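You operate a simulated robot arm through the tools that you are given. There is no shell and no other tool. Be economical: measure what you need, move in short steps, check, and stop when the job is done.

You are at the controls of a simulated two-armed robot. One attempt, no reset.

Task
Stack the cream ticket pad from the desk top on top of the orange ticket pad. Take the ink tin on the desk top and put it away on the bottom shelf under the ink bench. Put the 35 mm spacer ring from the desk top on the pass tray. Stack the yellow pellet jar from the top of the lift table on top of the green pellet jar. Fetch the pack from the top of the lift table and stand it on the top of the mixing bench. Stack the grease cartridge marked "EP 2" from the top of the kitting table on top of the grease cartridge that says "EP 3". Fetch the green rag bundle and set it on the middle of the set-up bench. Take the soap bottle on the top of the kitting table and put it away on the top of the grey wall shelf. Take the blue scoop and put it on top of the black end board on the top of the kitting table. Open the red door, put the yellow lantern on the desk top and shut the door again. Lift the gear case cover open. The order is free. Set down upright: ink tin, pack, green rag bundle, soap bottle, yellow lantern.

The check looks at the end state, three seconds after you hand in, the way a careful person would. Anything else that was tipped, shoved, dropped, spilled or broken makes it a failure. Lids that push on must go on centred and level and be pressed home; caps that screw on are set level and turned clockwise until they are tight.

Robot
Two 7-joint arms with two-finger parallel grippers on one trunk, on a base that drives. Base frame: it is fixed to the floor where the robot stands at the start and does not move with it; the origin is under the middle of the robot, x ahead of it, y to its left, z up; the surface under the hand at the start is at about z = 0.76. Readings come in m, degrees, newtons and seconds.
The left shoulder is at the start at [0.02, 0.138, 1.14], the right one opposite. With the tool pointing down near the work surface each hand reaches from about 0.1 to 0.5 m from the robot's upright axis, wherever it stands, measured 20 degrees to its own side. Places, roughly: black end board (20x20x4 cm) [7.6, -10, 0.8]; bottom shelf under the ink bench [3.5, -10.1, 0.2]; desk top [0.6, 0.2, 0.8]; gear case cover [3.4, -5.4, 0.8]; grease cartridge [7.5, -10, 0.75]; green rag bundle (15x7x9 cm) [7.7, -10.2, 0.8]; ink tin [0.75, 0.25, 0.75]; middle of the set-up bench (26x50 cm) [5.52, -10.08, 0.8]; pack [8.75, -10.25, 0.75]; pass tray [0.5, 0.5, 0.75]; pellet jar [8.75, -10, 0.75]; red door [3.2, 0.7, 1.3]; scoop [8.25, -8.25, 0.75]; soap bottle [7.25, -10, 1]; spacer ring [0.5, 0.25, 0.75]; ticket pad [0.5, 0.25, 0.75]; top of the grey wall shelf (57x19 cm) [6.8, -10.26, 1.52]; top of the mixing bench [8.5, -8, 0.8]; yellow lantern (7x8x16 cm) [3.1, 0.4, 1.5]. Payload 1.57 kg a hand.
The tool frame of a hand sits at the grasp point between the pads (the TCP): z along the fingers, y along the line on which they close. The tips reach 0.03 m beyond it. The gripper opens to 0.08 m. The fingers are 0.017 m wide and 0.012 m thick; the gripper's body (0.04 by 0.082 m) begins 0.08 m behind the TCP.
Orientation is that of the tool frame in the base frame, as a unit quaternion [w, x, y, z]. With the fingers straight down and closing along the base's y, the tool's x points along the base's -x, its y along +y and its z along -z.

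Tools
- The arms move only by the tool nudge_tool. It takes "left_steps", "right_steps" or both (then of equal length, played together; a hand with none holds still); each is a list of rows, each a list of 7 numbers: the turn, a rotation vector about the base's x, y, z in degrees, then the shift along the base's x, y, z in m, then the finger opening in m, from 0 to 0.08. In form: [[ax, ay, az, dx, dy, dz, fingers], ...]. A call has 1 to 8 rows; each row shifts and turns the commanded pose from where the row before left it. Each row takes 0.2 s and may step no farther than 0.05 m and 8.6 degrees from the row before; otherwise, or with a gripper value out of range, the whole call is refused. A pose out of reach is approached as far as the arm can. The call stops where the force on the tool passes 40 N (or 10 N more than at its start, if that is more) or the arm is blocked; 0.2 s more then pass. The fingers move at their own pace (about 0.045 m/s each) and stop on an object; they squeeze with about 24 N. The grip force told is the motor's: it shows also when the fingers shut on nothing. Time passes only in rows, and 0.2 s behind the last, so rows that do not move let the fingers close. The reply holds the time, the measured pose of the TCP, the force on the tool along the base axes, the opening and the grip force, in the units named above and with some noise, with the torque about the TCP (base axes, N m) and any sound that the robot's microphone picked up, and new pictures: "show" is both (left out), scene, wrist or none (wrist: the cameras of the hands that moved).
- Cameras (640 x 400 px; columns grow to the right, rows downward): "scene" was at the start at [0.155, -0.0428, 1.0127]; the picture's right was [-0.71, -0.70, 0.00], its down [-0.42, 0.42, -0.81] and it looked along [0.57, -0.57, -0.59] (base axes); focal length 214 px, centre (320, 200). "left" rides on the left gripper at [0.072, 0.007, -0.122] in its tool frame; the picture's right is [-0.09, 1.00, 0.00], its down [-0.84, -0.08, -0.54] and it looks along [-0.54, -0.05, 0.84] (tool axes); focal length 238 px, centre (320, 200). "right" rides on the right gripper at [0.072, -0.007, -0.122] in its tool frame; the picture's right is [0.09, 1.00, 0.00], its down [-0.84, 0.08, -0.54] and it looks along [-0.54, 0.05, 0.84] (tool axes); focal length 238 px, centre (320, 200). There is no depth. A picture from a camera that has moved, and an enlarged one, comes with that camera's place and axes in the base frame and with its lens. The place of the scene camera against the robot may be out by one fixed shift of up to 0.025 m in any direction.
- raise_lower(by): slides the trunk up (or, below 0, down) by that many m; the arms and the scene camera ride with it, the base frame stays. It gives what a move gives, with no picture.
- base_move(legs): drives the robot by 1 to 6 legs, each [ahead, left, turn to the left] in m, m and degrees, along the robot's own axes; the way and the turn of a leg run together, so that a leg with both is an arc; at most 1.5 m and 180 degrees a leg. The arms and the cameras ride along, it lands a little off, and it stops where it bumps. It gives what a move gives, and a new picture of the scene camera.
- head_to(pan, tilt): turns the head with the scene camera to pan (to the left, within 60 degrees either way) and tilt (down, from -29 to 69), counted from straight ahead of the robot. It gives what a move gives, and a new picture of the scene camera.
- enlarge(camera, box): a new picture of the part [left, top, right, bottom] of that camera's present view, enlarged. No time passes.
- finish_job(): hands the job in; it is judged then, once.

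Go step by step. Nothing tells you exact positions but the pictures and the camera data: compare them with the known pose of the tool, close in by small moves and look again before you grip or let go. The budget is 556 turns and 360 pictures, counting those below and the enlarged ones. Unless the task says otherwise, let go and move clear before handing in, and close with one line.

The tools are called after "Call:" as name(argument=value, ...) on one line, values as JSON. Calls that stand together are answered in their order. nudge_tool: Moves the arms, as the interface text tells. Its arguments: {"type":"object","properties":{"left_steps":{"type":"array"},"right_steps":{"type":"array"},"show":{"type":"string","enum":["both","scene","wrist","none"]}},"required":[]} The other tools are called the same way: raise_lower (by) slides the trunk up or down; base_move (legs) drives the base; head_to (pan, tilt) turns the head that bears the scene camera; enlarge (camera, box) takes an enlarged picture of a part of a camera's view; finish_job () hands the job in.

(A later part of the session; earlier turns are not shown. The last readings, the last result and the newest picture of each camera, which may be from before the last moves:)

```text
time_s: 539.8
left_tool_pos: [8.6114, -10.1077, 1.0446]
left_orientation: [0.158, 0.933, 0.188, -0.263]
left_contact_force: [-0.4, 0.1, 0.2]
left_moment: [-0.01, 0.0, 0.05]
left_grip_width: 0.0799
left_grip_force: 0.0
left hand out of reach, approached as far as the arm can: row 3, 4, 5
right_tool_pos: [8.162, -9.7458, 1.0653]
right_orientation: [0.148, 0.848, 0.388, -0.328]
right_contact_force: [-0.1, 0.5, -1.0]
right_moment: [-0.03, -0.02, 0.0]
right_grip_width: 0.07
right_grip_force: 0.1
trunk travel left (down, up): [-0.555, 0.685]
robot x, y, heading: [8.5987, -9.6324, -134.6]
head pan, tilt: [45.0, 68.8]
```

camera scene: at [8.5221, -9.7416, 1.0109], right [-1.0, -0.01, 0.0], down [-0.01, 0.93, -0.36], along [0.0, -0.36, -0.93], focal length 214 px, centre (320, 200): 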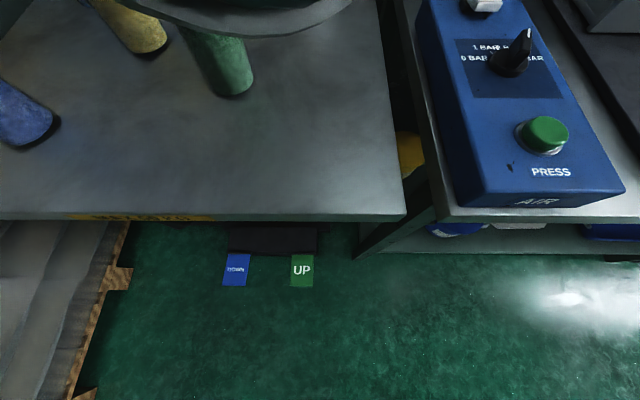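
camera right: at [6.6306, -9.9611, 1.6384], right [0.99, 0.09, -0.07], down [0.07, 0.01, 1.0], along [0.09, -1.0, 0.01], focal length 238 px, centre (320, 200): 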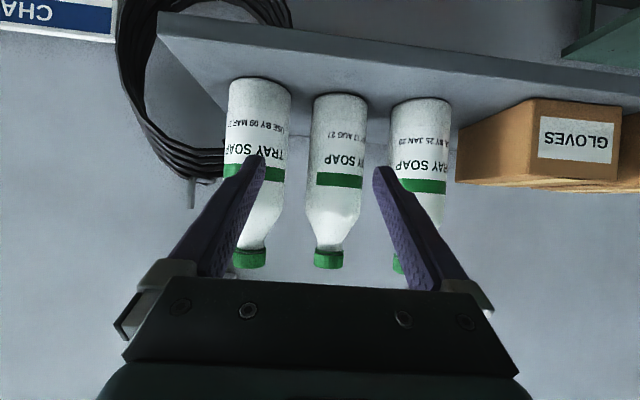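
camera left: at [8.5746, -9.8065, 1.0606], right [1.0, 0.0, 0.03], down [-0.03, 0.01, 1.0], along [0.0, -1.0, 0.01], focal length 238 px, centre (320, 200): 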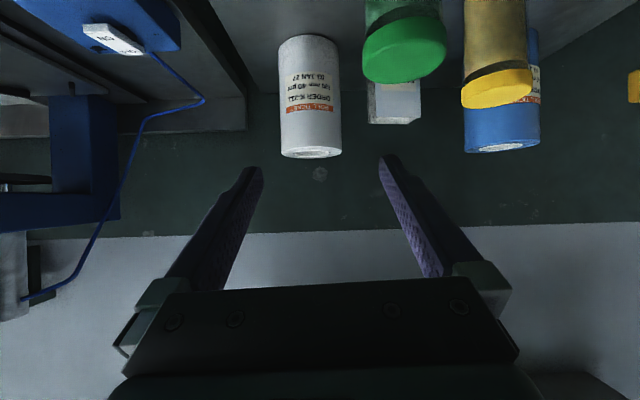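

Call:
nudge_tool(left_steps=[[4.8, -5.3, 0, 0, 0, 0.01, 0.08], [4.8, -5.3, 0, 0, 0, 0.01, 0.08], [4.8, -5.3, 0, 0, 0, 0.01, 0.08], [4.8, -5.3, 0, 0, 0, 0, 0.08], [4.8, -5.3, 0, 0, 0, 0, 0.08], [0, 0, -8, 0.01, 0, 0, 0.08], [0, 0, -8, 0.01, 0, 0, 0.08], [0, 0, -8, 0.01, 0, 0, 0.08]], show="none")

```text
time_s: 540.5
left_tool_pos: [8.6077, -10.0904, 1.0265]
left_orientation: [0.01, 0.964, 0.214, -0.156]
left_contact_force: [0.4, 0.0, -1.3]
left_moment: [0.0, -0.02, -0.03]
left_grip_width: 0.0801
left_grip_force: 0.1
right_tool_pos: [8.1621, -9.7464, 1.0651]
right_orientation: [0.147, 0.849, 0.388, -0.327]
right_contact_force: [0.8, 0.0, -0.2]
right_moment: [0.0, -0.02, 0.0]
right_grip_width: 0.07
right_grip_force: 0.1
trunk travel left (down, up): [-0.555, 0.685]
robot x, y, heading: [8.5951, -9.636, -134.4]
head pan, tilt: [45.0, 68.8]
stopped in row 3 (left hand): the arm was blocked; the commanded pose is now the measured one
```

The arm jams in this heading. Since the base can come close, I turn it back to heading -90 where the yawed vertical hand worked before.

Call:
base_move(legs=[[-0.06, -0.06, 0], [0, 0, 44.5]])

Call:
nudge_tool(left_steps=[[0, 0, 0, -0.03, -0.01, 0.02, 0.08], [0, 0, 0, -0.04, -0.01, 0.02, 0.08], [0, 0, 0, -0.04, 0, 0.01, 0.08], [0, 0, -8, -0.03, 0, 0, 0.08], [0, 0, -8, 0, 0, 0, 0.08], [0, 0, -8, 0, 0, 0, 0.08], [0, 0, -8, 0, 0, 0, 0.08], [0, 0, -8, 0, 0, 0, 0.08]], show="none")

```text
time_s: 543.7
left_tool_pos: [8.9246, -9.8671, 1.0277]
left_orientation: [0.07, 0.811, 0.564, -0.14]
left_contact_force: [-0.4, -0.8, -0.6]
left_moment: [0.0, -0.04, -0.03]
left_grip_width: 0.0797
left_grip_force: 0.1
right_tool_pos: [8.3669, -9.9334, 1.065]
right_orientation: [0.26, 0.638, 0.681, -0.247]
right_contact_force: [0.2, 0.6, -0.1]
right_moment: [-0.02, 0.02, 0.0]
right_grip_width: 0.0701
right_grip_force: 0.0
trunk travel left (down, up): [-0.555, 0.685]
robot x, y, heading: [8.5984, -9.5458, -90.2]
head pan, tilt: [45.0, 68.8]
camera scene: at [8.6311, -9.6687, 1.0108], right [-0.71, -0.71, 0.0], down [-0.66, 0.66, -0.36], along [0.26, -0.26, -0.93], focal length 214 px, centre (320, 200)
```

scene: 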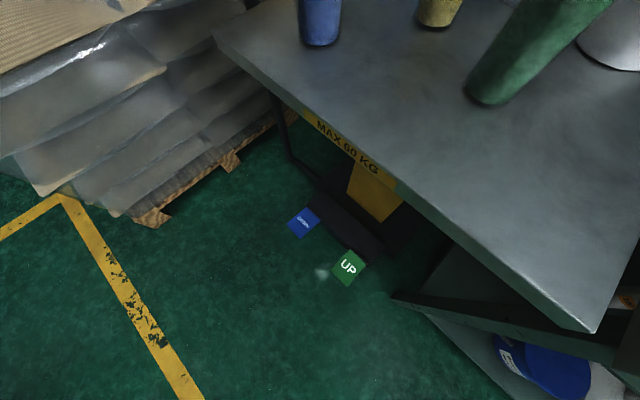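

```text
time_s: 545.5
left_tool_pos: [8.9019, -9.8795, 1.0422]
left_orientation: [0.02, 0.955, 0.253, -0.154]
left_contact_force: [0.0, 0.3, 0.0]
left_moment: [0.0, 0.03, 0.01]
left_grip_width: 0.0798
left_grip_force: 0.1
left hand out of reach, approached as far as the arm can: row 1, 2, 3, 4
right_tool_pos: [8.3677, -9.9346, 1.0655]
right_orientation: [0.261, 0.638, 0.681, -0.248]
right_contact_force: [0.1, -0.1, 0.0]
right_moment: [0.02, 0.02, -0.02]
right_grip_width: 0.0701
right_grip_force: 0.2
trunk travel left (down, up): [-0.555, 0.685]
robot x, y, heading: [8.5984, -9.5473, -89.9]
head pan, tilt: [45.0, 68.8]
```

Call:
nudge_tool(left_steps=[[3.3, -7.5, 0, 0, -0.02, 0, 0.08], [3.3, -7.5, 0, 0, -0.02, 0, 0.08], [0, 0, -8, -0.02, -0.02, 0.0, 0.08], [0, 0, -8, -0.03, -0.01, 0, 0.08], [0, 0, -8, -0.03, 0, 0, 0.08], [0, 0, -8, -0.03, 0, 0, 0.08], [0, 0, -8, -0.03, 0, 0, 0.08], [0, 0, 0, 0, 0, 0, 0.08]], show="none")

```text
time_s: 547.3
left_tool_pos: [8.7825, -9.9898, 1.0384]
left_orientation: [-0.01, 0.996, -0.09, -0.012]
left_contact_force: [-0.2, -0.6, 0.8]
left_moment: [0.01, 0.0, -0.01]
left_grip_width: 0.0798
left_grip_force: 0.1
left hand out of reach, approached as far as the arm can: row 5, 6, 7
right_tool_pos: [8.3671, -9.9346, 1.0654]
right_orientation: [0.261, 0.638, 0.681, -0.248]
right_contact_force: [0.3, -0.3, 1.0]
right_moment: [-0.02, -0.03, -0.02]
right_grip_width: 0.0697
right_grip_force: 0.1
trunk travel left (down, up): [-0.555, 0.685]
robot x, y, heading: [8.5989, -9.5494, -90.0]
head pan, tilt: [45.0, 68.8]
```

Now the hand is vertical with the right yaw. I tuck the right hand back a bit, and drive so the left hand comes over the pack.

Call:
nudge_tool(right_steps=[[0, 0, 0, 0, 0.03, 0.02, 0.07], [0, 0, 0, 0, 0.03, 0.02, 0.07], [0, 0, 0, 0, 0.03, 0.02, 0.07]], show="none")

Call:
base_move(legs=[[0.11, -0.07, 0], [0.1, 0, 0]])

Call:
enlarge(camera="left", box=[0, 0, 640, 400])

```text
time_s: 547.9
left_tool_pos: [8.7822, -9.9896, 1.0386]
left_orientation: [-0.009, 0.996, -0.089, -0.013]
left_contact_force: [0.2, -0.3, 0.0]
left_moment: [-0.02, -0.01, -0.02]
left_grip_width: 0.0801
left_grip_force: 0.0
right_tool_pos: [8.3687, -9.859, 1.0354]
right_orientation: [0.164, 0.648, 0.722, -0.179]
right_contact_force: [0.2, 0.4, -0.3]
right_moment: [0.0, -0.01, -0.01]
right_grip_width: 0.0699
right_grip_force: 0.1
right hand out of reach, approached as far as the arm can: row 2, 3
trunk travel left (down, up): [-0.555, 0.685]
robot x, y, heading: [8.6, -9.5528, -90.0]
head pan, tilt: [45.0, 68.8]
stopped in row 3 (right hand): the arm was blocked; the commanded pose is now the measured one
```

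```text
time_s: 549.9
left_tool_pos: [8.7141, -10.1971, 1.0381]
left_orientation: [-0.01, 0.996, -0.087, -0.012]
left_contact_force: [0.9, -0.4, 0.5]
left_moment: [-0.03, 0.01, -0.01]
left_grip_width: 0.0799
left_grip_force: 0.1
right_tool_pos: [8.2991, -10.0673, 1.0358]
right_orientation: [0.163, 0.648, 0.722, -0.178]
right_contact_force: [-0.3, -1.0, -1.0]
right_moment: [0.01, -0.01, 0.01]
right_grip_width: 0.07
right_grip_force: 0.0
trunk travel left (down, up): [-0.555, 0.685]
robot x, y, heading: [8.5288, -9.7535, -89.8]
head pan, tilt: [45.0, 68.8]
camera scene: at [8.5615, -9.8763, 1.0109], right [-0.71, -0.71, 0.0], down [-0.66, 0.66, -0.36], along [0.26, -0.26, -0.93], focal length 214 px, centre (320, 200)
```

scene: 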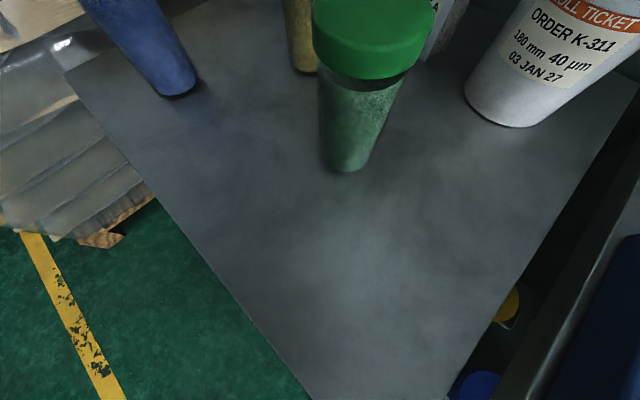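

```text
1.00 times, centred on (320, 200) of left (not enlarged: the box is as wide or as high as the picture)
camera zoom: at [8.7874, -10.2189, 1.1587], right [-0.26, -0.96, -0.01], down [-0.8, 0.21, 0.56], along [-0.54, 0.16, -0.83], focal length 238 px, centre (320, 200)
```

zoom: 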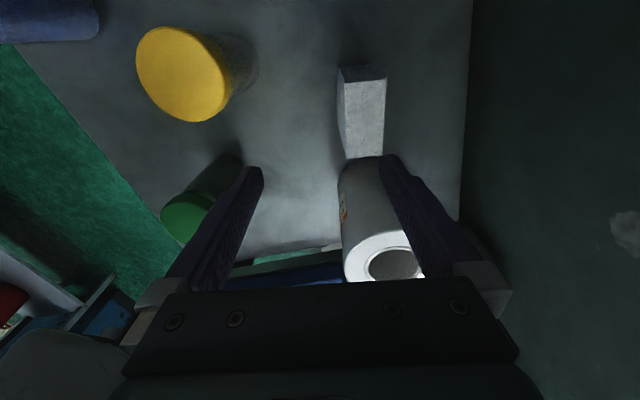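

The pack's top is centred at [8.711, -10.239], 37 mm thick, well aligned with the hand. I shift over it and descend part way.

Call:
nudge_tool(left_steps=[[0, 0, -4, -0.003, -0.02, 0, 0.08], [0, 0, 0, 0, -0.022, 0, 0.08], [0, 0, 0, 0, 0, -0.035, 0.08], [0, 0, 0, 0, 0, -0.035, 0.08], [0, 0, 0, 0, 0, 0, 0.08]], show="wrist")

```text
time_s: 551.1
left_tool_pos: [8.7124, -10.2283, 0.9692]
left_orientation: [-0.009, 0.992, -0.122, -0.012]
left_contact_force: [-0.7, 0.0, 0.0]
left_moment: [-0.01, 0.02, 0.0]
left_grip_width: 0.0799
left_grip_force: 0.1
left hand out of reach, approached as far as the arm can: row 2
right_tool_pos: [8.2999, -10.067, 1.036]
right_orientation: [0.163, 0.648, 0.723, -0.177]
right_contact_force: [-0.6, -0.1, 0.2]
right_moment: [-0.02, -0.01, -0.02]
right_grip_width: 0.0702
right_grip_force: 0.2
trunk travel left (down, up): [-0.555, 0.685]
robot x, y, heading: [8.5269, -9.7566, -89.6]
head pan, tilt: [45.0, 68.8]
camera left: at [8.784, -10.2543, 1.0886], right [-0.33, -0.94, -0.01], down [-0.78, 0.27, 0.56], along [-0.53, 0.2, -0.83], focal length 238 px, centre (320, 200)
```

left: 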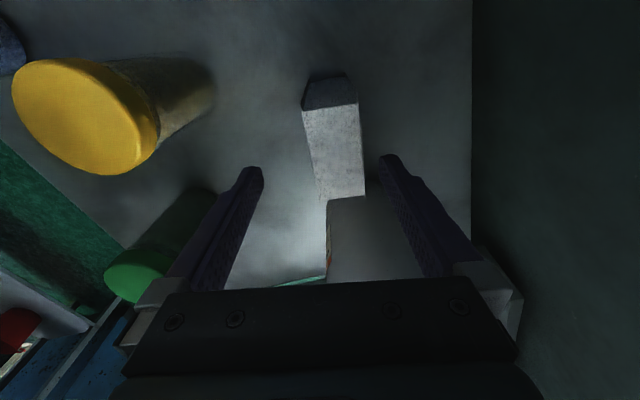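

The fingers straddle the pack. I undo the small yaw, descend and close.

Call:
nudge_tool(left_steps=[[0, 0, 4, 0, -0.004, 0, 0.08], [0, 0, 0, 0, 0, -0.035, 0.08], [0, 0, 0, 0, 0, -0.035, 0.08], [0, 0, 0, 0, 0, -0.03, 0.08], [0, 0, 0, 0, 0, 0, 0.02], [0, 0, 0, 0, 0, 0, 0.02], [0, 0, 0, 0, 0, 0, 0.02], [0, 0, 0, 0, 0, 0, 0.02]], show="wrist")

```text
time_s: 552.9
left_tool_pos: [8.7101, -10.222, 0.8703]
left_orientation: [-0.009, 0.996, -0.088, -0.012]
left_contact_force: [-0.5, -2.2, 0.2]
left_moment: [-0.08, -0.03, -0.03]
left_grip_width: 0.0499
left_grip_force: 24.1
left hand out of reach, approached as far as the arm can: row 3, 4
right_tool_pos: [8.2984, -10.0661, 1.0364]
right_orientation: [0.163, 0.648, 0.723, -0.178]
right_contact_force: [-0.6, 0.2, -0.2]
right_moment: [-0.01, -0.03, 0.03]
right_grip_width: 0.0698
right_grip_force: 0.1
trunk travel left (down, up): [-0.555, 0.685]
robot x, y, heading: [8.5284, -9.7567, -89.9]
head pan, tilt: [45.0, 68.8]
camera left: at [8.7831, -10.2445, 0.99], right [-0.26, -0.96, -0.01], down [-0.8, 0.21, 0.56], along [-0.54, 0.16, -0.83], focal length 238 px, centre (320, 200)
```

left: 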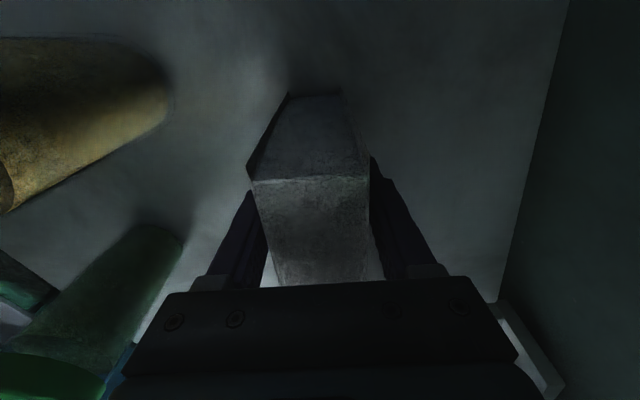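

The pack is gripped (50 mm). I lift it and back away.

Call:
nudge_tool(left_steps=[[0, 0, 0, 0, 0, 0.03, 0.02], [0, 0, 0, 0, 0, 0.04, 0.02], [0, 0, 0, 0, 0, 0.04, 0.02], [0, 0, 0, 0, 0, 0.04, 0.02], [0, 0, 0, 0, 0, 0, 0.02]], show="none")

Call:
raise_lower(by=0.1)

Call:
base_move(legs=[[-0.65, 0, 0], [0, 0, 170]])

Call:
head_to(pan=0, tilt=30)

```text
time_s: 554.1
left_tool_pos: [8.7108, -10.2282, 1.014]
left_orientation: [-0.016, 0.996, -0.086, -0.014]
left_contact_force: [-0.6, -0.2, -2.5]
left_moment: [-0.01, 0.04, 0.01]
left_grip_width: 0.0499
left_grip_force: 24.2
left hand out of reach, approached as far as the arm can: row 1, 2
right_tool_pos: [8.2994, -10.0672, 1.0361]
right_orientation: [0.163, 0.647, 0.723, -0.178]
right_contact_force: [-0.3, -0.5, 0.7]
right_moment: [0.02, 0.01, -0.01]
right_grip_width: 0.0699
right_grip_force: 0.0
trunk travel left (down, up): [-0.555, 0.685]
robot x, y, heading: [8.5258, -9.7543, -90.1]
head pan, tilt: [45.0, 68.8]
```

```text
time_s: 555.5
left_tool_pos: [8.7085, -10.2297, 1.1141]
left_orientation: [-0.015, 0.996, -0.088, -0.012]
left_contact_force: [0.1, -0.2, -1.9]
left_moment: [0.0, 0.01, 0.03]
left_grip_width: 0.0498
left_grip_force: 23.1
right_tool_pos: [8.2989, -10.0667, 1.1363]
right_orientation: [0.163, 0.647, 0.723, -0.178]
right_contact_force: [-0.1, -0.1, -0.2]
right_moment: [0.0, -0.01, 0.01]
right_grip_width: 0.0701
right_grip_force: 0.1
trunk travel left (down, up): [-0.655, 0.585]
robot x, y, heading: [8.5267, -9.7545, -89.8]
head pan, tilt: [45.0, 68.8]
```

```text
time_s: 566.1
left_tool_pos: [8.4286, -8.6047, 1.1147]
left_orientation: [0.011, 0.172, 0.985, -0.017]
left_contact_force: [-0.6, 0.5, -2.7]
left_moment: [-0.01, -0.03, 0.01]
left_grip_width: 0.05
left_grip_force: 24.2
right_tool_pos: [8.8054, -8.8347, 1.1359]
right_orientation: [0.191, -0.665, 0.707, 0.148]
right_contact_force: [0.8, 0.6, 0.2]
right_moment: [-0.03, 0.03, 0.0]
right_grip_width: 0.07
right_grip_force: 0.0
trunk travel left (down, up): [-0.655, 0.585]
robot x, y, heading: [8.5249, -9.1067, 80.4]
head pan, tilt: [45.0, 68.8]
camera scene: at [8.504, -8.9379, 1.1108], right [0.82, 0.58, 0.0], down [0.54, -0.76, -0.36], along [-0.21, 0.3, -0.93], focal length 214 px, centre (320, 200)
```

scene: 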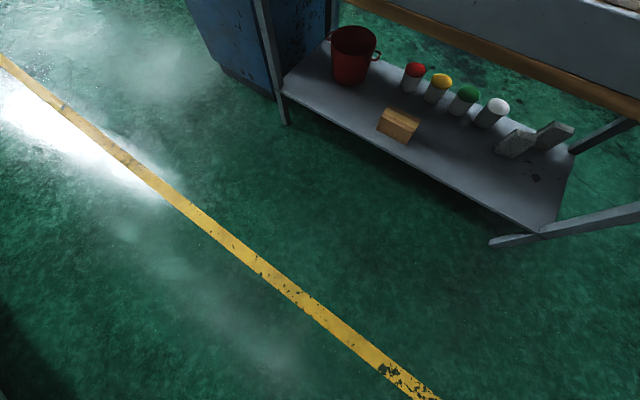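

```text
time_s: 567.2
left_tool_pos: [8.4281, -8.6039, 1.1129]
left_orientation: [0.011, 0.173, 0.985, -0.016]
left_contact_force: [0.5, -0.8, -1.7]
left_moment: [0.0, -0.01, -0.03]
left_grip_width: 0.0499
left_grip_force: 24.2
right_tool_pos: [8.804, -8.8344, 1.1369]
right_orientation: [0.191, -0.665, 0.707, 0.147]
right_contact_force: [-0.7, 0.0, 0.5]
right_moment: [-0.01, 0.0, 0.01]
right_grip_width: 0.0701
right_grip_force: 0.0
trunk travel left (down, up): [-0.655, 0.585]
robot x, y, heading: [8.5254, -9.0994, 80.4]
head pan, tilt: [0.0, 30.0]
camera scene: at [8.5515, -8.8943, 1.1622], right [0.99, -0.17, 0.0], down [-0.08, -0.49, -0.87], along [0.14, 0.85, -0.5], focal length 214 px, centre (320, 200)
```

scene: 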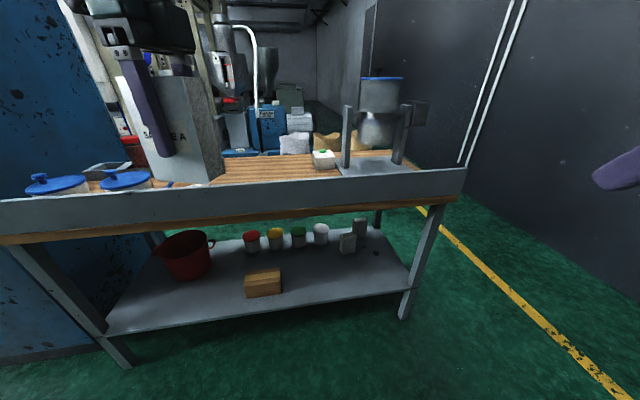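

The mixing bench has a raised front edge; I enlarge its top to find the scoop and a free place.

Call:
enlarge(camera="scene", box=[20, 100, 420, 240])

Call:
enlarge(camera="left", box=[0, 0, 640, 400])

```text
1.60 times, centred on (220, 170) of scene
camera zoom: at [8.5515, -8.8943, 1.1622], right [0.99, -0.17, 0.0], down [-0.08, -0.49, -0.87], along [0.14, 0.85, -0.5], focal length 343 px, centre (480, 248)
```

zoom: 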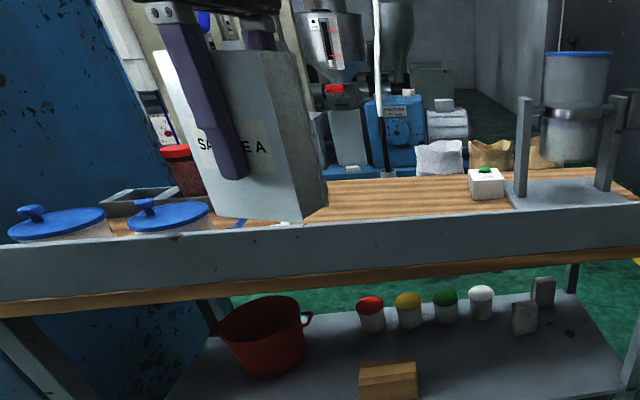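

```text
1.00 times, centred on (320, 200) of left (not enlarged: the box is as wide or as high as the picture)
camera zoom: at [8.3619, -8.5695, 1.2334], right [0.43, 0.9, -0.03], down [0.75, -0.34, 0.57], along [0.5, -0.26, -0.82], focal length 238 px, centre (320, 200)
```

zoom: 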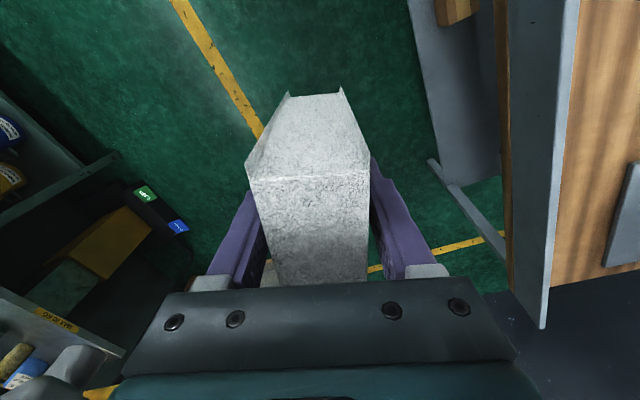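

A blue thing lies by the front edge near [8.1, -8.1]. I drive closer for a view from above.

Call:
base_move(legs=[[0, 0, 9.6], [0.32, 0, 0]])

Call:
head_to(pan=25, tilt=45)

```text
time_s: 570.0
left_tool_pos: [8.3454, -8.3019, 1.1141]
left_orientation: [0.012, 0.088, 0.996, -0.015]
left_contact_force: [-0.1, -0.4, -2.7]
left_moment: [0.01, 0.02, -0.02]
left_grip_width: 0.05
left_grip_force: 23.9
right_tool_pos: [8.755, -8.466, 1.1356]
right_orientation: [-0.177, 0.723, -0.647, -0.164]
right_contact_force: [0.4, -0.3, 1.0]
right_moment: [0.03, 0.01, 0.01]
right_grip_width: 0.0703
right_grip_force: 0.1
trunk travel left (down, up): [-0.655, 0.585]
robot x, y, heading: [8.5254, -8.7722, 90.1]
head pan, tilt: [0.0, 30.0]
camera scene: at [8.5189, -8.5654, 1.1622], right [1.0, 0.0, 0.0], down [0.0, -0.5, -0.87], along [0.0, 0.87, -0.5], focal length 214 px, centre (320, 200)
```

scene: 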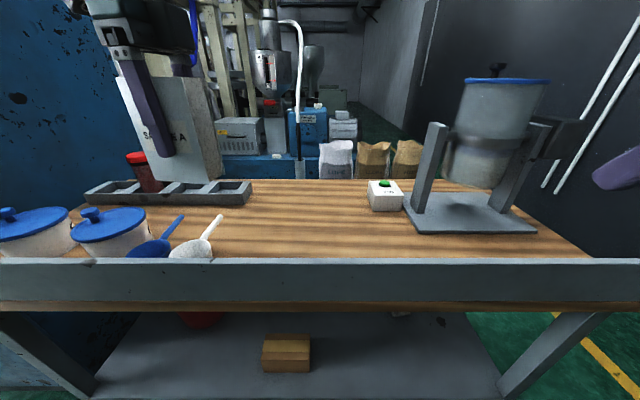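

```text
time_s: 570.9
left_tool_pos: [8.3453, -8.302, 1.1136]
left_orientation: [0.013, 0.088, 0.996, -0.016]
left_contact_force: [0.2, 0.4, -2.8]
left_moment: [-0.01, -0.01, 0.0]
left_grip_width: 0.0503
left_grip_force: 24.1
right_tool_pos: [8.755, -8.4645, 1.1365]
right_orientation: [-0.178, 0.722, -0.648, -0.163]
right_contact_force: [-1.1, -0.1, -1.0]
right_moment: [0.02, 0.0, -0.02]
right_grip_width: 0.07
right_grip_force: 0.1
trunk travel left (down, up): [-0.655, 0.585]
robot x, y, heading: [8.5244, -8.7781, 90.3]
head pan, tilt: [25.0, 45.0]
camera scene: at [8.4846, -8.5822, 1.1397], right [0.91, 0.42, 0.0], down [0.3, -0.64, -0.71], along [-0.3, 0.64, -0.71], focal length 214 px, centre (320, 200)
```

scene: 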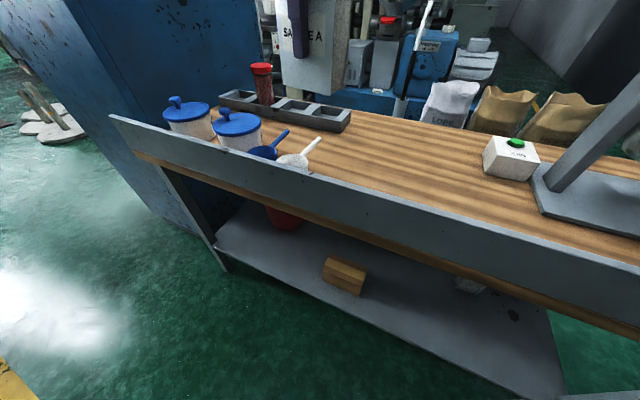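

I see the blue and white scoops beside the lidded pots, and the middle of the bench is free. I pull the right hand in (a hopper is on the right), then bring the pack over [8.45, -8.02].

Call:
nudge_tool(right_steps=[[0, 0, 0, -0.03, -0.02, 0.02, 0.07], [0, 0, 0, -0.03, -0.02, 0.02, 0.07], [0, 0, 0, -0.03, -0.02, 0.02, 0.07], [0, 0, 0, -0.03, -0.01, 0.02, 0.07]], show="none")

Call:
base_move(legs=[[0, -0.1, 0], [0.28, 0, 0]])

Call:
nudge_tool(left_steps=[[0, 0, 0, 0, 0, -0.045, 0.02], [0, 0, 0, 0, 0, -0.045, 0.02], [0, 0, 0, 0, 0, -0.045, 0.02], [0, 0, 0, 0, 0, -0.045, 0.02], [0, 0, 0, 0, 0, 0, 0.02]], show="scene")

```text
time_s: 571.5
left_tool_pos: [8.3458, -8.3024, 1.1138]
left_orientation: [0.013, 0.089, 0.996, -0.016]
left_contact_force: [0.3, 0.4, -4.1]
left_moment: [0.01, -0.02, 0.0]
left_grip_width: 0.0499
left_grip_force: 24.1
right_tool_pos: [8.7017, -8.5166, 1.1183]
right_orientation: [-0.093, 0.737, -0.665, -0.08]
right_contact_force: [0.2, -0.1, -0.1]
right_moment: [0.01, 0.01, 0.03]
right_grip_width: 0.0701
right_grip_force: 0.0
right hand out of reach, approached as far as the arm can: row 1, 2
trunk travel left (down, up): [-0.655, 0.585]
robot x, y, heading: [8.5264, -8.7747, 90.0]
head pan, tilt: [25.0, 45.0]
stopped in row 3 (right hand): the arm was blocked; the commanded pose is now the measured one
```

```text
time_s: 574.3
left_tool_pos: [8.449, -8.0198, 1.1135]
left_orientation: [0.012, 0.09, 0.996, -0.016]
left_contact_force: [-0.3, 0.2, -3.1]
left_moment: [0.02, 0.0, -0.01]
left_grip_width: 0.0501
left_grip_force: 23.7
right_tool_pos: [8.8036, -8.2352, 1.118]
right_orientation: [-0.093, 0.736, -0.665, -0.081]
right_contact_force: [-0.4, 0.2, -1.3]
right_moment: [0.0, 0.0, 0.01]
right_grip_width: 0.0704
right_grip_force: 0.1
trunk travel left (down, up): [-0.655, 0.585]
robot x, y, heading: [8.6268, -8.492, 89.9]
head pan, tilt: [25.0, 45.0]
camera scene: at [8.587, -8.3, 1.1396], right [0.91, 0.42, 0.0], down [0.3, -0.64, -0.71], along [-0.3, 0.64, -0.71], focal length 214 px, centre (320, 200)
```

scene: 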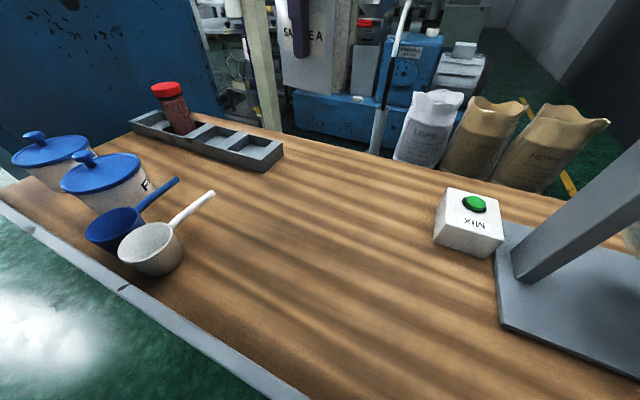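

```text
time_s: 575.5
left_tool_pos: [8.4487, -8.0372, 0.9373]
left_orientation: [0.013, 0.09, 0.996, -0.016]
left_contact_force: [-0.7, -0.2, -2.7]
left_moment: [0.0, 0.02, -0.01]
left_grip_width: 0.0501
left_grip_force: 24.3
left hand out of reach, approached as far as the arm can: row 3, 4
right_tool_pos: [8.8029, -8.2341, 1.1168]
right_orientation: [-0.093, 0.736, -0.666, -0.08]
right_contact_force: [0.6, 0.3, -0.8]
right_moment: [0.0, 0.0, -0.05]
right_grip_width: 0.0698
right_grip_force: 0.1
trunk travel left (down, up): [-0.655, 0.585]
robot x, y, heading: [8.6252, -8.4929, 89.9]
head pan, tilt: [25.0, 45.0]
camera scene: at [8.587, -8.3001, 1.1396], right [0.91, 0.42, 0.0], down [0.3, -0.64, -0.71], along [-0.3, 0.64, -0.71], focal length 214 px, centre (320, 200)
```

scene: 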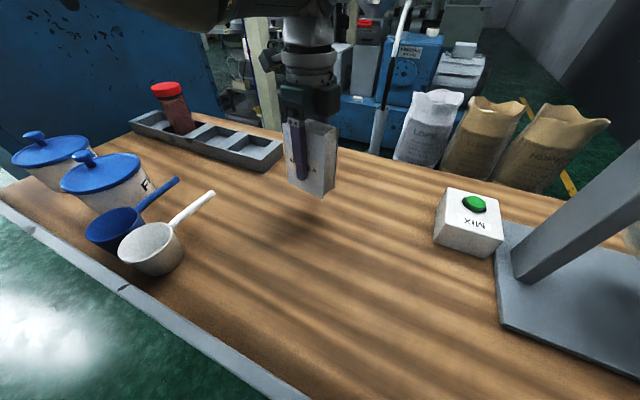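

The pack hangs over a free spot. I lower the trunk 5 cm and then step down to contact.

Call:
raise_lower(by=-0.055)

Call:
nudge_tool(left_steps=[[0, 0, 0, 0, 0, -0.004, 0.02], [0, 0, 0, 0, 0, -0.004, 0.02], [0, 0, 0, 0, 0, -0.004, 0.02], [0, 0, 0, 0, 0, 0, 0.02]], show="none")

```text
time_s: 576.4
left_tool_pos: [8.4489, -8.0387, 0.8828]
left_orientation: [0.012, 0.09, 0.996, -0.017]
left_contact_force: [0.0, -0.2, -2.5]
left_moment: [0.0, -0.03, 0.05]
left_grip_width: 0.05
left_grip_force: 24.1
right_tool_pos: [8.8044, -8.2352, 1.0627]
right_orientation: [-0.093, 0.736, -0.666, -0.079]
right_contact_force: [-0.2, -0.1, -0.2]
right_moment: [0.01, -0.01, 0.01]
right_grip_width: 0.0703
right_grip_force: 0.1
trunk travel left (down, up): [-0.6, 0.64]
robot x, y, heading: [8.6259, -8.4922, 89.7]
head pan, tilt: [25.0, 45.0]
```

```text
time_s: 577.4
left_tool_pos: [8.4488, -8.0392, 0.8706]
left_orientation: [0.013, 0.089, 0.996, -0.016]
left_contact_force: [0.2, -0.4, -2.1]
left_moment: [-0.02, -0.01, -0.01]
left_grip_width: 0.0496
left_grip_force: 24.0
right_tool_pos: [8.8034, -8.2342, 1.0624]
right_orientation: [-0.093, 0.736, -0.666, -0.08]
right_contact_force: [-0.1, -0.6, -0.1]
right_moment: [0.01, -0.02, -0.03]
right_grip_width: 0.0698
right_grip_force: 0.1
trunk travel left (down, up): [-0.6, 0.64]
robot x, y, heading: [8.6284, -8.4951, 90.2]
head pan, tilt: [25.0, 45.0]
```

Call:
nudge_tool(left_steps=[[0, 0, 0, 0, 0, -0.004, 0.02], [0, 0, 0, 0, 0, -0.004, 0.02], [0, 0, 0, 0, 0, -0.003, 0.02], [0, 0, 0, 0, 0, -0.003, 0.02], [0, 0, 0, 0, 0, 0, 0.02]], show="none")

```text
time_s: 578.6
left_tool_pos: [8.4474, -8.04, 0.8607]
left_orientation: [0.013, 0.09, 0.996, -0.012]
left_contact_force: [0.9, 4.9, 12.2]
left_moment: [0.67, -0.11, -0.02]
left_grip_width: 0.0498
left_grip_force: 23.7
left hand out of reach, approached as far as the arm can: row 2
right_tool_pos: [8.8037, -8.2322, 1.0631]
right_orientation: [-0.094, 0.736, -0.666, -0.081]
right_contact_force: [-0.3, 0.0, 1.4]
right_moment: [-0.02, -0.01, 0.01]
right_grip_width: 0.07
right_grip_force: 0.0
trunk travel left (down, up): [-0.6, 0.64]
robot x, y, heading: [8.6281, -8.4938, 89.8]
head pan, tilt: [25.0, 45.0]
```

Contact. I ease off, release, and lift clear.

Call:
nudge_tool(left_steps=[[0, 0, 0, 0, 0, 0.003, 0.02], [0, 0, 0, 0, 0, 0, 0.06], [0, 0, 0, 0, 0, 0, 0.08], [0, 0, 0, 0, 0, 0.03, 0.08], [0, 0, 0, 0, 0, 0.045, 0.08], [0, 0, 0, 0, 0, 0.045, 0.08], [0, 0, 0, 0, 0, 0.045, 0.08]], show="both")

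```text
time_s: 580.2
left_tool_pos: [8.4498, -8.0186, 1.0227]
left_orientation: [0.012, 0.09, 0.996, -0.017]
left_contact_force: [-0.5, -0.3, 0.4]
left_moment: [-0.02, -0.02, 0.02]
left_grip_width: 0.0801
left_grip_force: 0.1
left hand out of reach, approached as far as the arm can: row 4, 5, 6
right_tool_pos: [8.8038, -8.2342, 1.0622]
right_orientation: [-0.093, 0.736, -0.666, -0.08]
right_contact_force: [-0.2, -0.3, -0.7]
right_moment: [0.02, 0.01, -0.02]
right_grip_width: 0.0699
right_grip_force: 0.0
trunk travel left (down, up): [-0.6, 0.64]
robot x, y, heading: [8.6301, -8.4917, 89.9]
head pan, tilt: [25.0, 45.0]
camera scene: at [8.5869, -8.2998, 1.0846], right [0.91, 0.42, 0.0], down [0.3, -0.64, -0.71], along [-0.3, 0.64, -0.71], focal length 214 px, centre (320, 200)
camera left: at [8.3786, -7.996, 1.1423], right [0.27, 0.96, -0.03], down [0.8, -0.21, 0.57], along [0.54, -0.18, -0.82], focal length 238 px, centre (320, 200)
```

scene: 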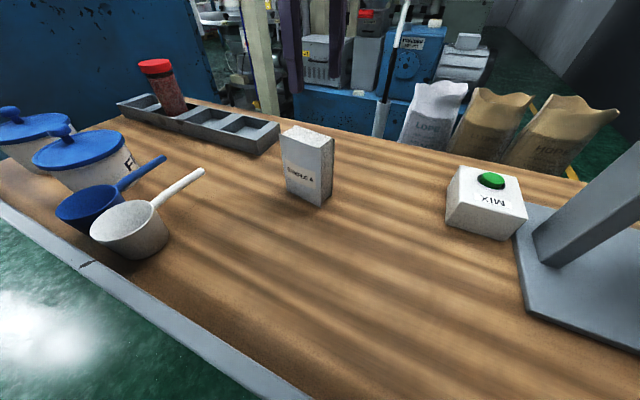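
left: 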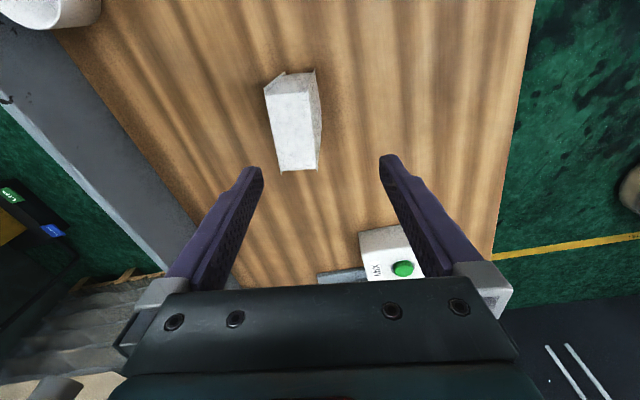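

The pack stands upright on the mixing bench. Now the blue scoop: I shift the base left and turn the left hand back to natural yaw to see its handle.

Call:
base_move(legs=[[-0.12, 0.26, 0]])

Call:
nudge_tool(left_steps=[[0, 0, 8.4, 0, 0, 0.01, 0.08], [0, 0, 8.4, 0, 0, 0.01, 0.08], [0, 0, 8.4, 0, 0, 0.01, 0.08], [0, 0, 8.4, 0, 0, 0.01, 0.08], [0, 0, 8.4, 0, 0, 0, 0.08], [0, 0, 8.4, 0, 0, 0, 0.08], [0, 0, 8.4, 0, 0, 0, 0.08], [0, 0, 8.4, 0, 0, 0, 0.08]], show="none")

Call:
nudge_tool(left_steps=[[0, 0, 8, 0, 0, 0, 0.08], [0, 0, 5, 0, 0, 0, 0.08], [0, 0, 0, 0, -0.02, 0, 0.08], [0, 0, 0, 0, 0, 0, 0.08]], show="both")

```text
time_s: 582.2
left_tool_pos: [8.1924, -8.1397, 1.0222]
left_orientation: [0.013, 0.091, 0.996, -0.017]
left_contact_force: [-0.4, -0.2, -0.5]
left_moment: [0.03, 0.02, -0.02]
left_grip_width: 0.08
left_grip_force: 0.0
right_tool_pos: [8.545, -8.3536, 1.0628]
right_orientation: [-0.093, 0.737, -0.664, -0.08]
right_contact_force: [0.8, 0.1, -0.1]
right_moment: [0.0, 0.0, -0.01]
right_grip_width: 0.07
right_grip_force: 0.0
trunk travel left (down, up): [-0.6, 0.64]
robot x, y, heading: [8.3733, -8.6093, 90.1]
head pan, tilt: [25.0, 45.0]
camera scene: at [8.3287, -8.4203, 1.0847], right [0.91, 0.42, 0.0], down [0.3, -0.64, -0.71], along [-0.3, 0.64, -0.71], focal length 214 px, centre (320, 200)
```

scene: 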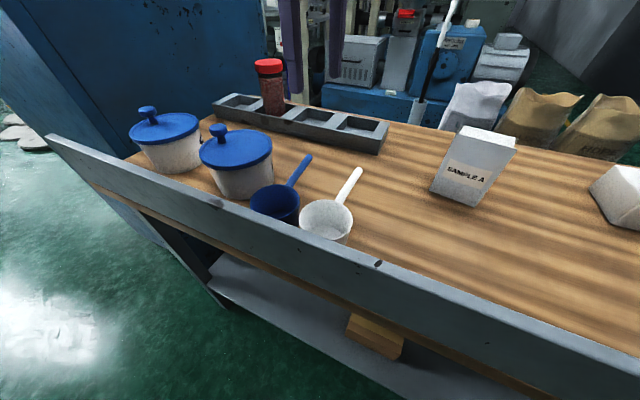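

```text
time_s: 584.2
left_tool_pos: [8.1969, -8.1446, 1.0356]
left_orientation: [0.003, -0.472, 0.881, -0.033]
left_contact_force: [0.2, -0.3, 0.1]
left_moment: [0.02, 0.02, -0.02]
left_grip_width: 0.0803
left_grip_force: 0.0
left hand out of reach, approached as far as the arm can: row 6
right_tool_pos: [8.5465, -8.3543, 1.0629]
right_orientation: [-0.093, 0.737, -0.665, -0.08]
right_contact_force: [0.3, 0.1, 0.2]
right_moment: [0.0, -0.01, 0.03]
right_grip_width: 0.07
right_grip_force: 0.0
trunk travel left (down, up): [-0.6, 0.64]
robot x, y, heading: [8.3698, -8.6136, 90.1]
head pan, tilt: [25.0, 45.0]
stopped in row 8 (left hand): the arm was blocked; the commanded pose is now the measured one
```

```text
time_s: 585.2
left_tool_pos: [8.1982, -8.1439, 1.0342]
left_orientation: [0.005, -0.57, 0.821, -0.036]
left_contact_force: [-1.0, -1.0, -0.7]
left_moment: [-0.01, 0.0, 0.01]
left_grip_width: 0.0802
left_grip_force: 0.0
left hand out of reach, approached as far as the arm can: row 3
right_tool_pos: [8.5448, -8.3549, 1.0624]
right_orientation: [-0.093, 0.737, -0.665, -0.081]
right_contact_force: [0.6, 0.6, 0.2]
right_moment: [0.02, 0.01, 0.02]
right_grip_width: 0.07
right_grip_force: 0.0
trunk travel left (down, up): [-0.6, 0.64]
robot x, y, heading: [8.3729, -8.6162, 90.2]
head pan, tilt: [25.0, 45.0]
camera scene: at [8.3288, -8.4203, 1.0847], right [0.91, 0.42, 0.0], down [0.3, -0.64, -0.71], along [-0.3, 0.64, -0.71], focal length 214 px, centre (320, 200)
camera left: at [8.1609, -8.2028, 1.1585], right [-0.9, 0.43, -0.07], down [0.34, 0.78, 0.52], along [0.28, 0.44, -0.85], focal length 238 px, centre (320, 200)
```

scene: 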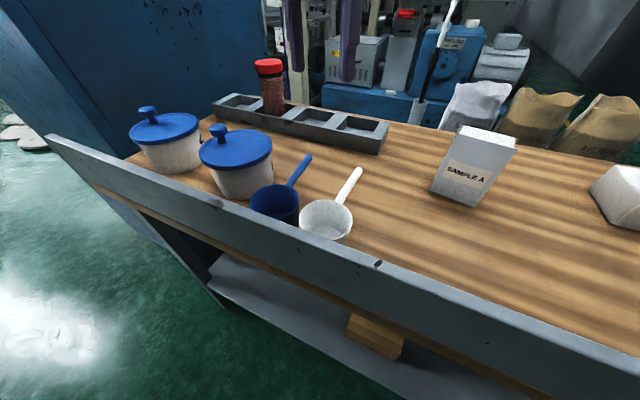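
left: 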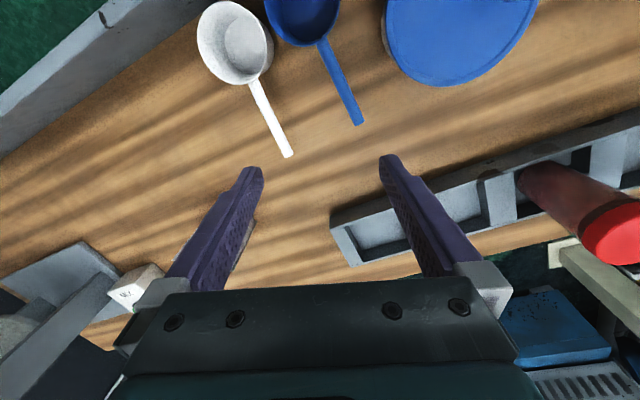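

The blue scoop's handle runs along y at x≈8.17, from y -8.22 to -8.13. I align the hand, narrow the opening to 4 cm to miss the pot, and descend partly.

Call:
nudge_tool(left_steps=[[3, 2.8, 0, -0.01, -0.01, 0, 0.04], [0, 0, 8, -0.01, -0.015, 0, 0.04], [0, 0, 8, -0.006, -0.011, 0, 0.04], [0, 0, 8, 0, 0, -0.03, 0.04], [0, 0, 0, 0, 0, -0.04, 0.04], [0, 0, 0, 0, 0, -0.03, 0.04], [0, 0, 0, 0, 0, 0, 0.04]], show="wrist")

```text
time_s: 586.8
left_tool_pos: [8.1712, -8.1346, 0.9394]
left_orientation: [-0.003, 0.728, -0.685, -0.006]
left_contact_force: [0.9, -0.1, 0.4]
left_moment: [0.0, -0.02, 0.01]
left_grip_width: 0.04
left_grip_force: 0.0
left hand out of reach, approached as far as the arm can: row 1, 2, 3
right_tool_pos: [8.5465, -8.3546, 1.0633]
right_orientation: [-0.093, 0.737, -0.665, -0.08]
right_contact_force: [0.5, 0.6, 0.0]
right_moment: [-0.02, 0.02, -0.03]
right_grip_width: 0.0696
right_grip_force: 0.2
trunk travel left (down, up): [-0.6, 0.64]
robot x, y, heading: [8.3686, -8.6136, 90.1]
head pan, tilt: [25.0, 45.0]
camera left: at [8.1702, -8.2078, 1.0607], right [-1.0, 0.03, 0.0], down [0.03, 0.83, 0.55], along [0.01, 0.55, -0.83], focal length 238 px, centre (320, 200)
```

left: 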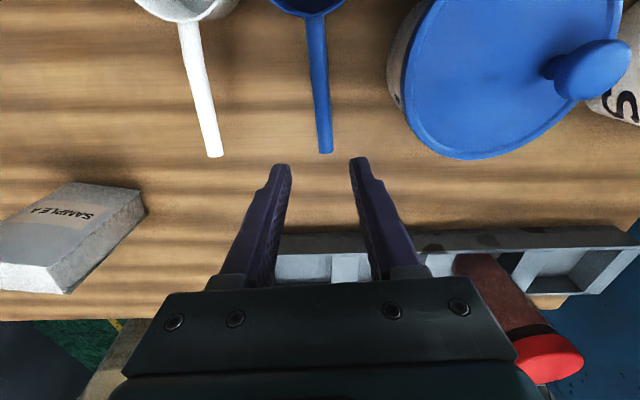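

The handle is between the fingers in x; I move the base back 4.5 cm so the grip comes nearer the cup, then descend and close.

Call:
base_move(legs=[[-0.045, 0, 0]])

Call:
nudge_tool(left_steps=[[0, 0, 0, -0.001, 0, -0.03, 0.04], [0, 0, 0, 0, 0, -0.03, 0.04], [0, 0, 0, 0, 0, -0.015, 0.04], [0, 0, 0, 0, 0, 0, 0.04]], show="wrist")

```text
time_s: 587.7
left_tool_pos: [8.1701, -8.1787, 0.9394]
left_orientation: [-0.003, 0.728, -0.685, -0.005]
left_contact_force: [-0.9, -0.9, -0.6]
left_moment: [-0.01, 0.04, 0.01]
left_grip_width: 0.0401
left_grip_force: 0.0
right_tool_pos: [8.5453, -8.3988, 1.062]
right_orientation: [-0.093, 0.737, -0.664, -0.08]
right_contact_force: [0.6, 0.1, 0.0]
right_moment: [-0.03, 0.05, -0.03]
right_grip_width: 0.0698
right_grip_force: 0.0
trunk travel left (down, up): [-0.6, 0.64]
robot x, y, heading: [8.3723, -8.6578, 90.1]
head pan, tilt: [25.0, 45.0]
camera scene: at [8.3285, -8.465, 1.0846], right [0.91, 0.42, 0.0], down [0.3, -0.64, -0.71], along [-0.3, 0.64, -0.71], focal length 214 px, centre (320, 200)
```

scene: 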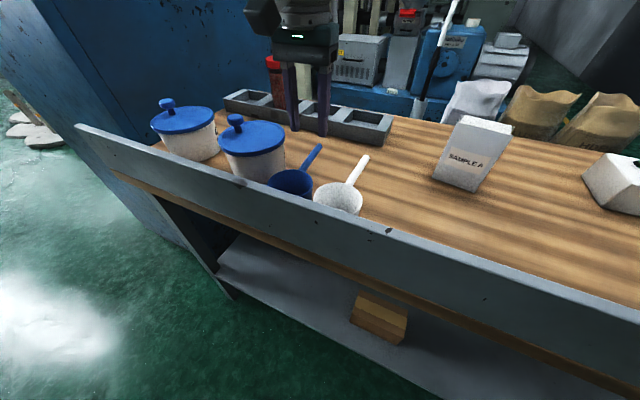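

```text
time_s: 588.7
left_tool_pos: [8.1696, -8.1944, 0.8702]
left_orientation: [-0.004, 0.729, -0.684, -0.005]
left_contact_force: [-0.2, -0.3, 0.0]
left_moment: [0.0, 0.01, 0.02]
left_grip_width: 0.0399
left_grip_force: 0.0
left hand out of reach, approached as far as the arm can: row 1, 2
right_tool_pos: [8.5454, -8.3994, 1.0621]
right_orientation: [-0.092, 0.738, -0.664, -0.081]
right_contact_force: [-0.5, 0.6, -0.5]
right_moment: [0.0, -0.04, -0.02]
right_grip_width: 0.0701
right_grip_force: 0.0
trunk travel left (down, up): [-0.6, 0.64]
robot x, y, heading: [8.3699, -8.6619, 89.9]
head pan, tilt: [25.0, 45.0]
camera left: at [8.1682, -8.27, 0.9903], right [-1.0, 0.03, 0.0], down [0.03, 0.83, 0.55], along [0.01, 0.55, -0.83], focal length 238 px, centre (320, 200)
```

left: 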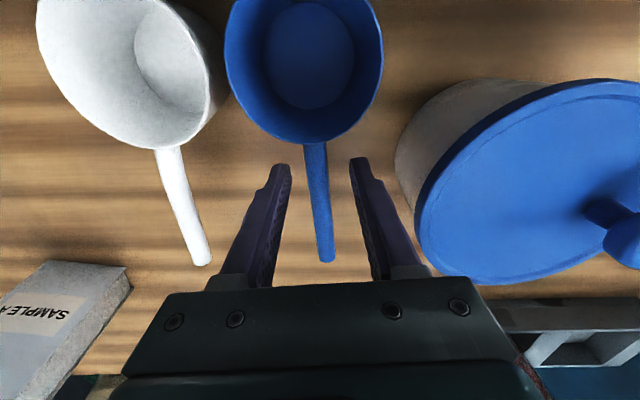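

The handle is between the pads. I close and lift gently.

Call:
nudge_tool(left_steps=[[0, 0, 0, 0, 0, 0, 0.0], [0, 0, 0, 0, 0, 0, 0.0], [0, 0, 0, 0, 0, 0, 0.0], [0, 0, 0, 0, 0, 0.02, 0.0], [0, 0, 0, 0, 0, 0.03, 0.0], [0, 0, 0, 0, 0, 0.04, 0.0], [0, 0, 0, 0, 0, 0.04, 0.0], [0, 0, 0, 0, 0, 0, 0.0]], show="wrist")

```text
time_s: 590.5
left_tool_pos: [8.1707, -8.175, 0.9931]
left_orientation: [-0.002, 0.729, -0.685, -0.004]
left_contact_force: [-0.3, 0.3, -1.0]
left_moment: [0.02, -0.02, 0.03]
left_grip_width: 0.013
left_grip_force: 24.0
left hand out of reach, approached as far as the arm can: row 5, 6
right_tool_pos: [8.5442, -8.3997, 1.0627]
right_orientation: [-0.093, 0.737, -0.664, -0.08]
right_contact_force: [-0.5, 1.1, 0.5]
right_moment: [0.02, -0.03, -0.02]
right_grip_width: 0.07
right_grip_force: 0.1
trunk travel left (down, up): [-0.6, 0.64]
robot x, y, heading: [8.3735, -8.6552, 90.0]
head pan, tilt: [25.0, 45.0]
camera left: at [8.1692, -8.2492, 1.1148], right [-1.0, 0.03, 0.0], down [0.03, 0.84, 0.55], along [0.01, 0.55, -0.84], focal length 238 px, centre (320, 200)
```

left: 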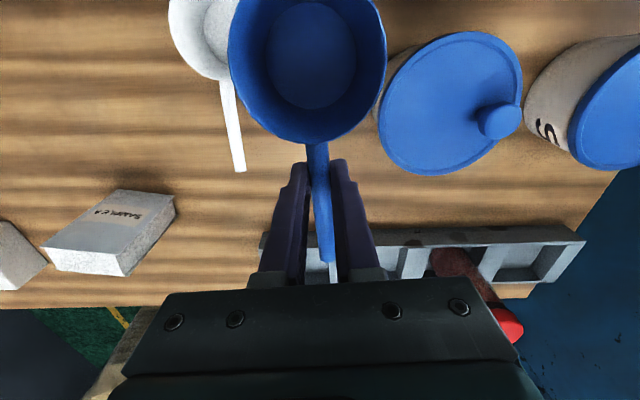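

The scoop is held level by its handle. I go back to the kitting table's end board.

Call:
base_move(legs=[[-0.45, 0, 0], [0, 0, 179], [0, -0.97, 0]])

Call:
head_to(pan=10, tilt=40)

```text
time_s: 605.4
left_tool_pos: [7.6063, -9.6193, 0.9928]
left_orientation: [0.004, 0.671, 0.741, -0.002]
left_contact_force: [-0.5, 0.3, -0.7]
left_moment: [-0.01, 0.02, 0.01]
left_grip_width: 0.013
left_grip_force: 24.1
right_tool_pos: [7.2225, -9.4103, 1.0608]
right_orientation: [0.081, 0.65, 0.75, -0.092]
right_contact_force: [0.7, 0.5, -0.3]
right_moment: [0.01, -0.01, -0.03]
right_grip_width: 0.0701
right_grip_force: 0.1
trunk travel left (down, up): [-0.6, 0.64]
robot x, y, heading: [7.3905, -9.1449, -87.6]
head pan, tilt: [25.0, 45.0]
camera scene: at [7.4227, -9.2978, 1.0847], right [-0.89, -0.46, 0.0], down [-0.32, 0.63, -0.71], along [0.32, -0.63, -0.71], focal length 214 px, centre (320, 200)
```

scene: 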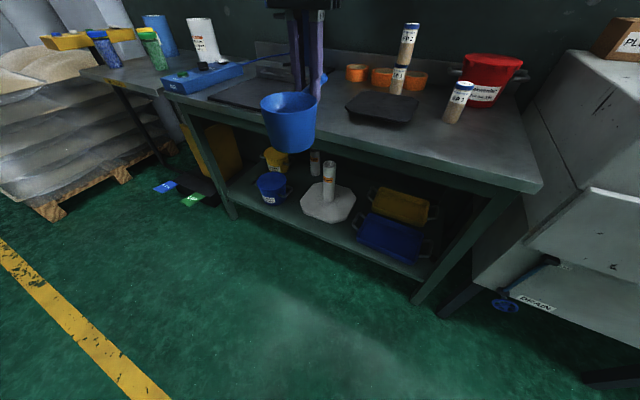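

```text
time_s: 606.1
left_tool_pos: [7.6061, -9.6193, 0.9933]
left_orientation: [0.005, 0.67, 0.742, -0.003]
left_contact_force: [0.0, -0.8, 0.3]
left_moment: [-0.06, 0.02, 0.01]
left_grip_width: 0.0128
left_grip_force: 23.8
right_tool_pos: [7.2232, -9.4106, 1.062]
right_orientation: [0.081, 0.65, 0.75, -0.092]
right_contact_force: [0.9, 0.5, -0.4]
right_moment: [0.02, 0.0, 0.01]
right_grip_width: 0.07
right_grip_force: 0.0
trunk travel left (down, up): [-0.6, 0.64]
robot x, y, heading: [7.3866, -9.1461, -87.6]
head pan, tilt: [10.0, 40.0]
camera scene: at [7.4036, -9.3086, 1.0919], right [-0.98, -0.21, 0.0], down [-0.14, 0.63, -0.77], along [0.16, -0.75, -0.64], focal length 214 px, centre (320, 200)
```

scene: 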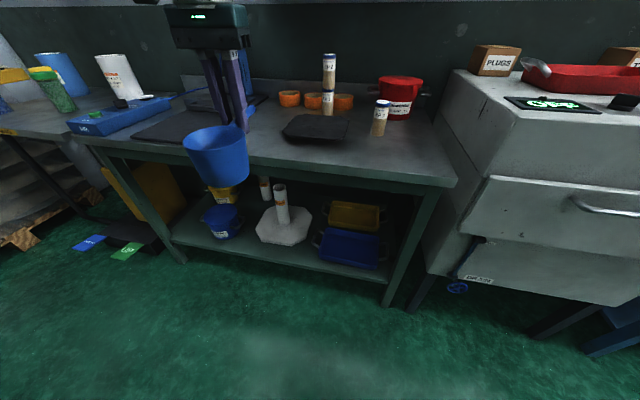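

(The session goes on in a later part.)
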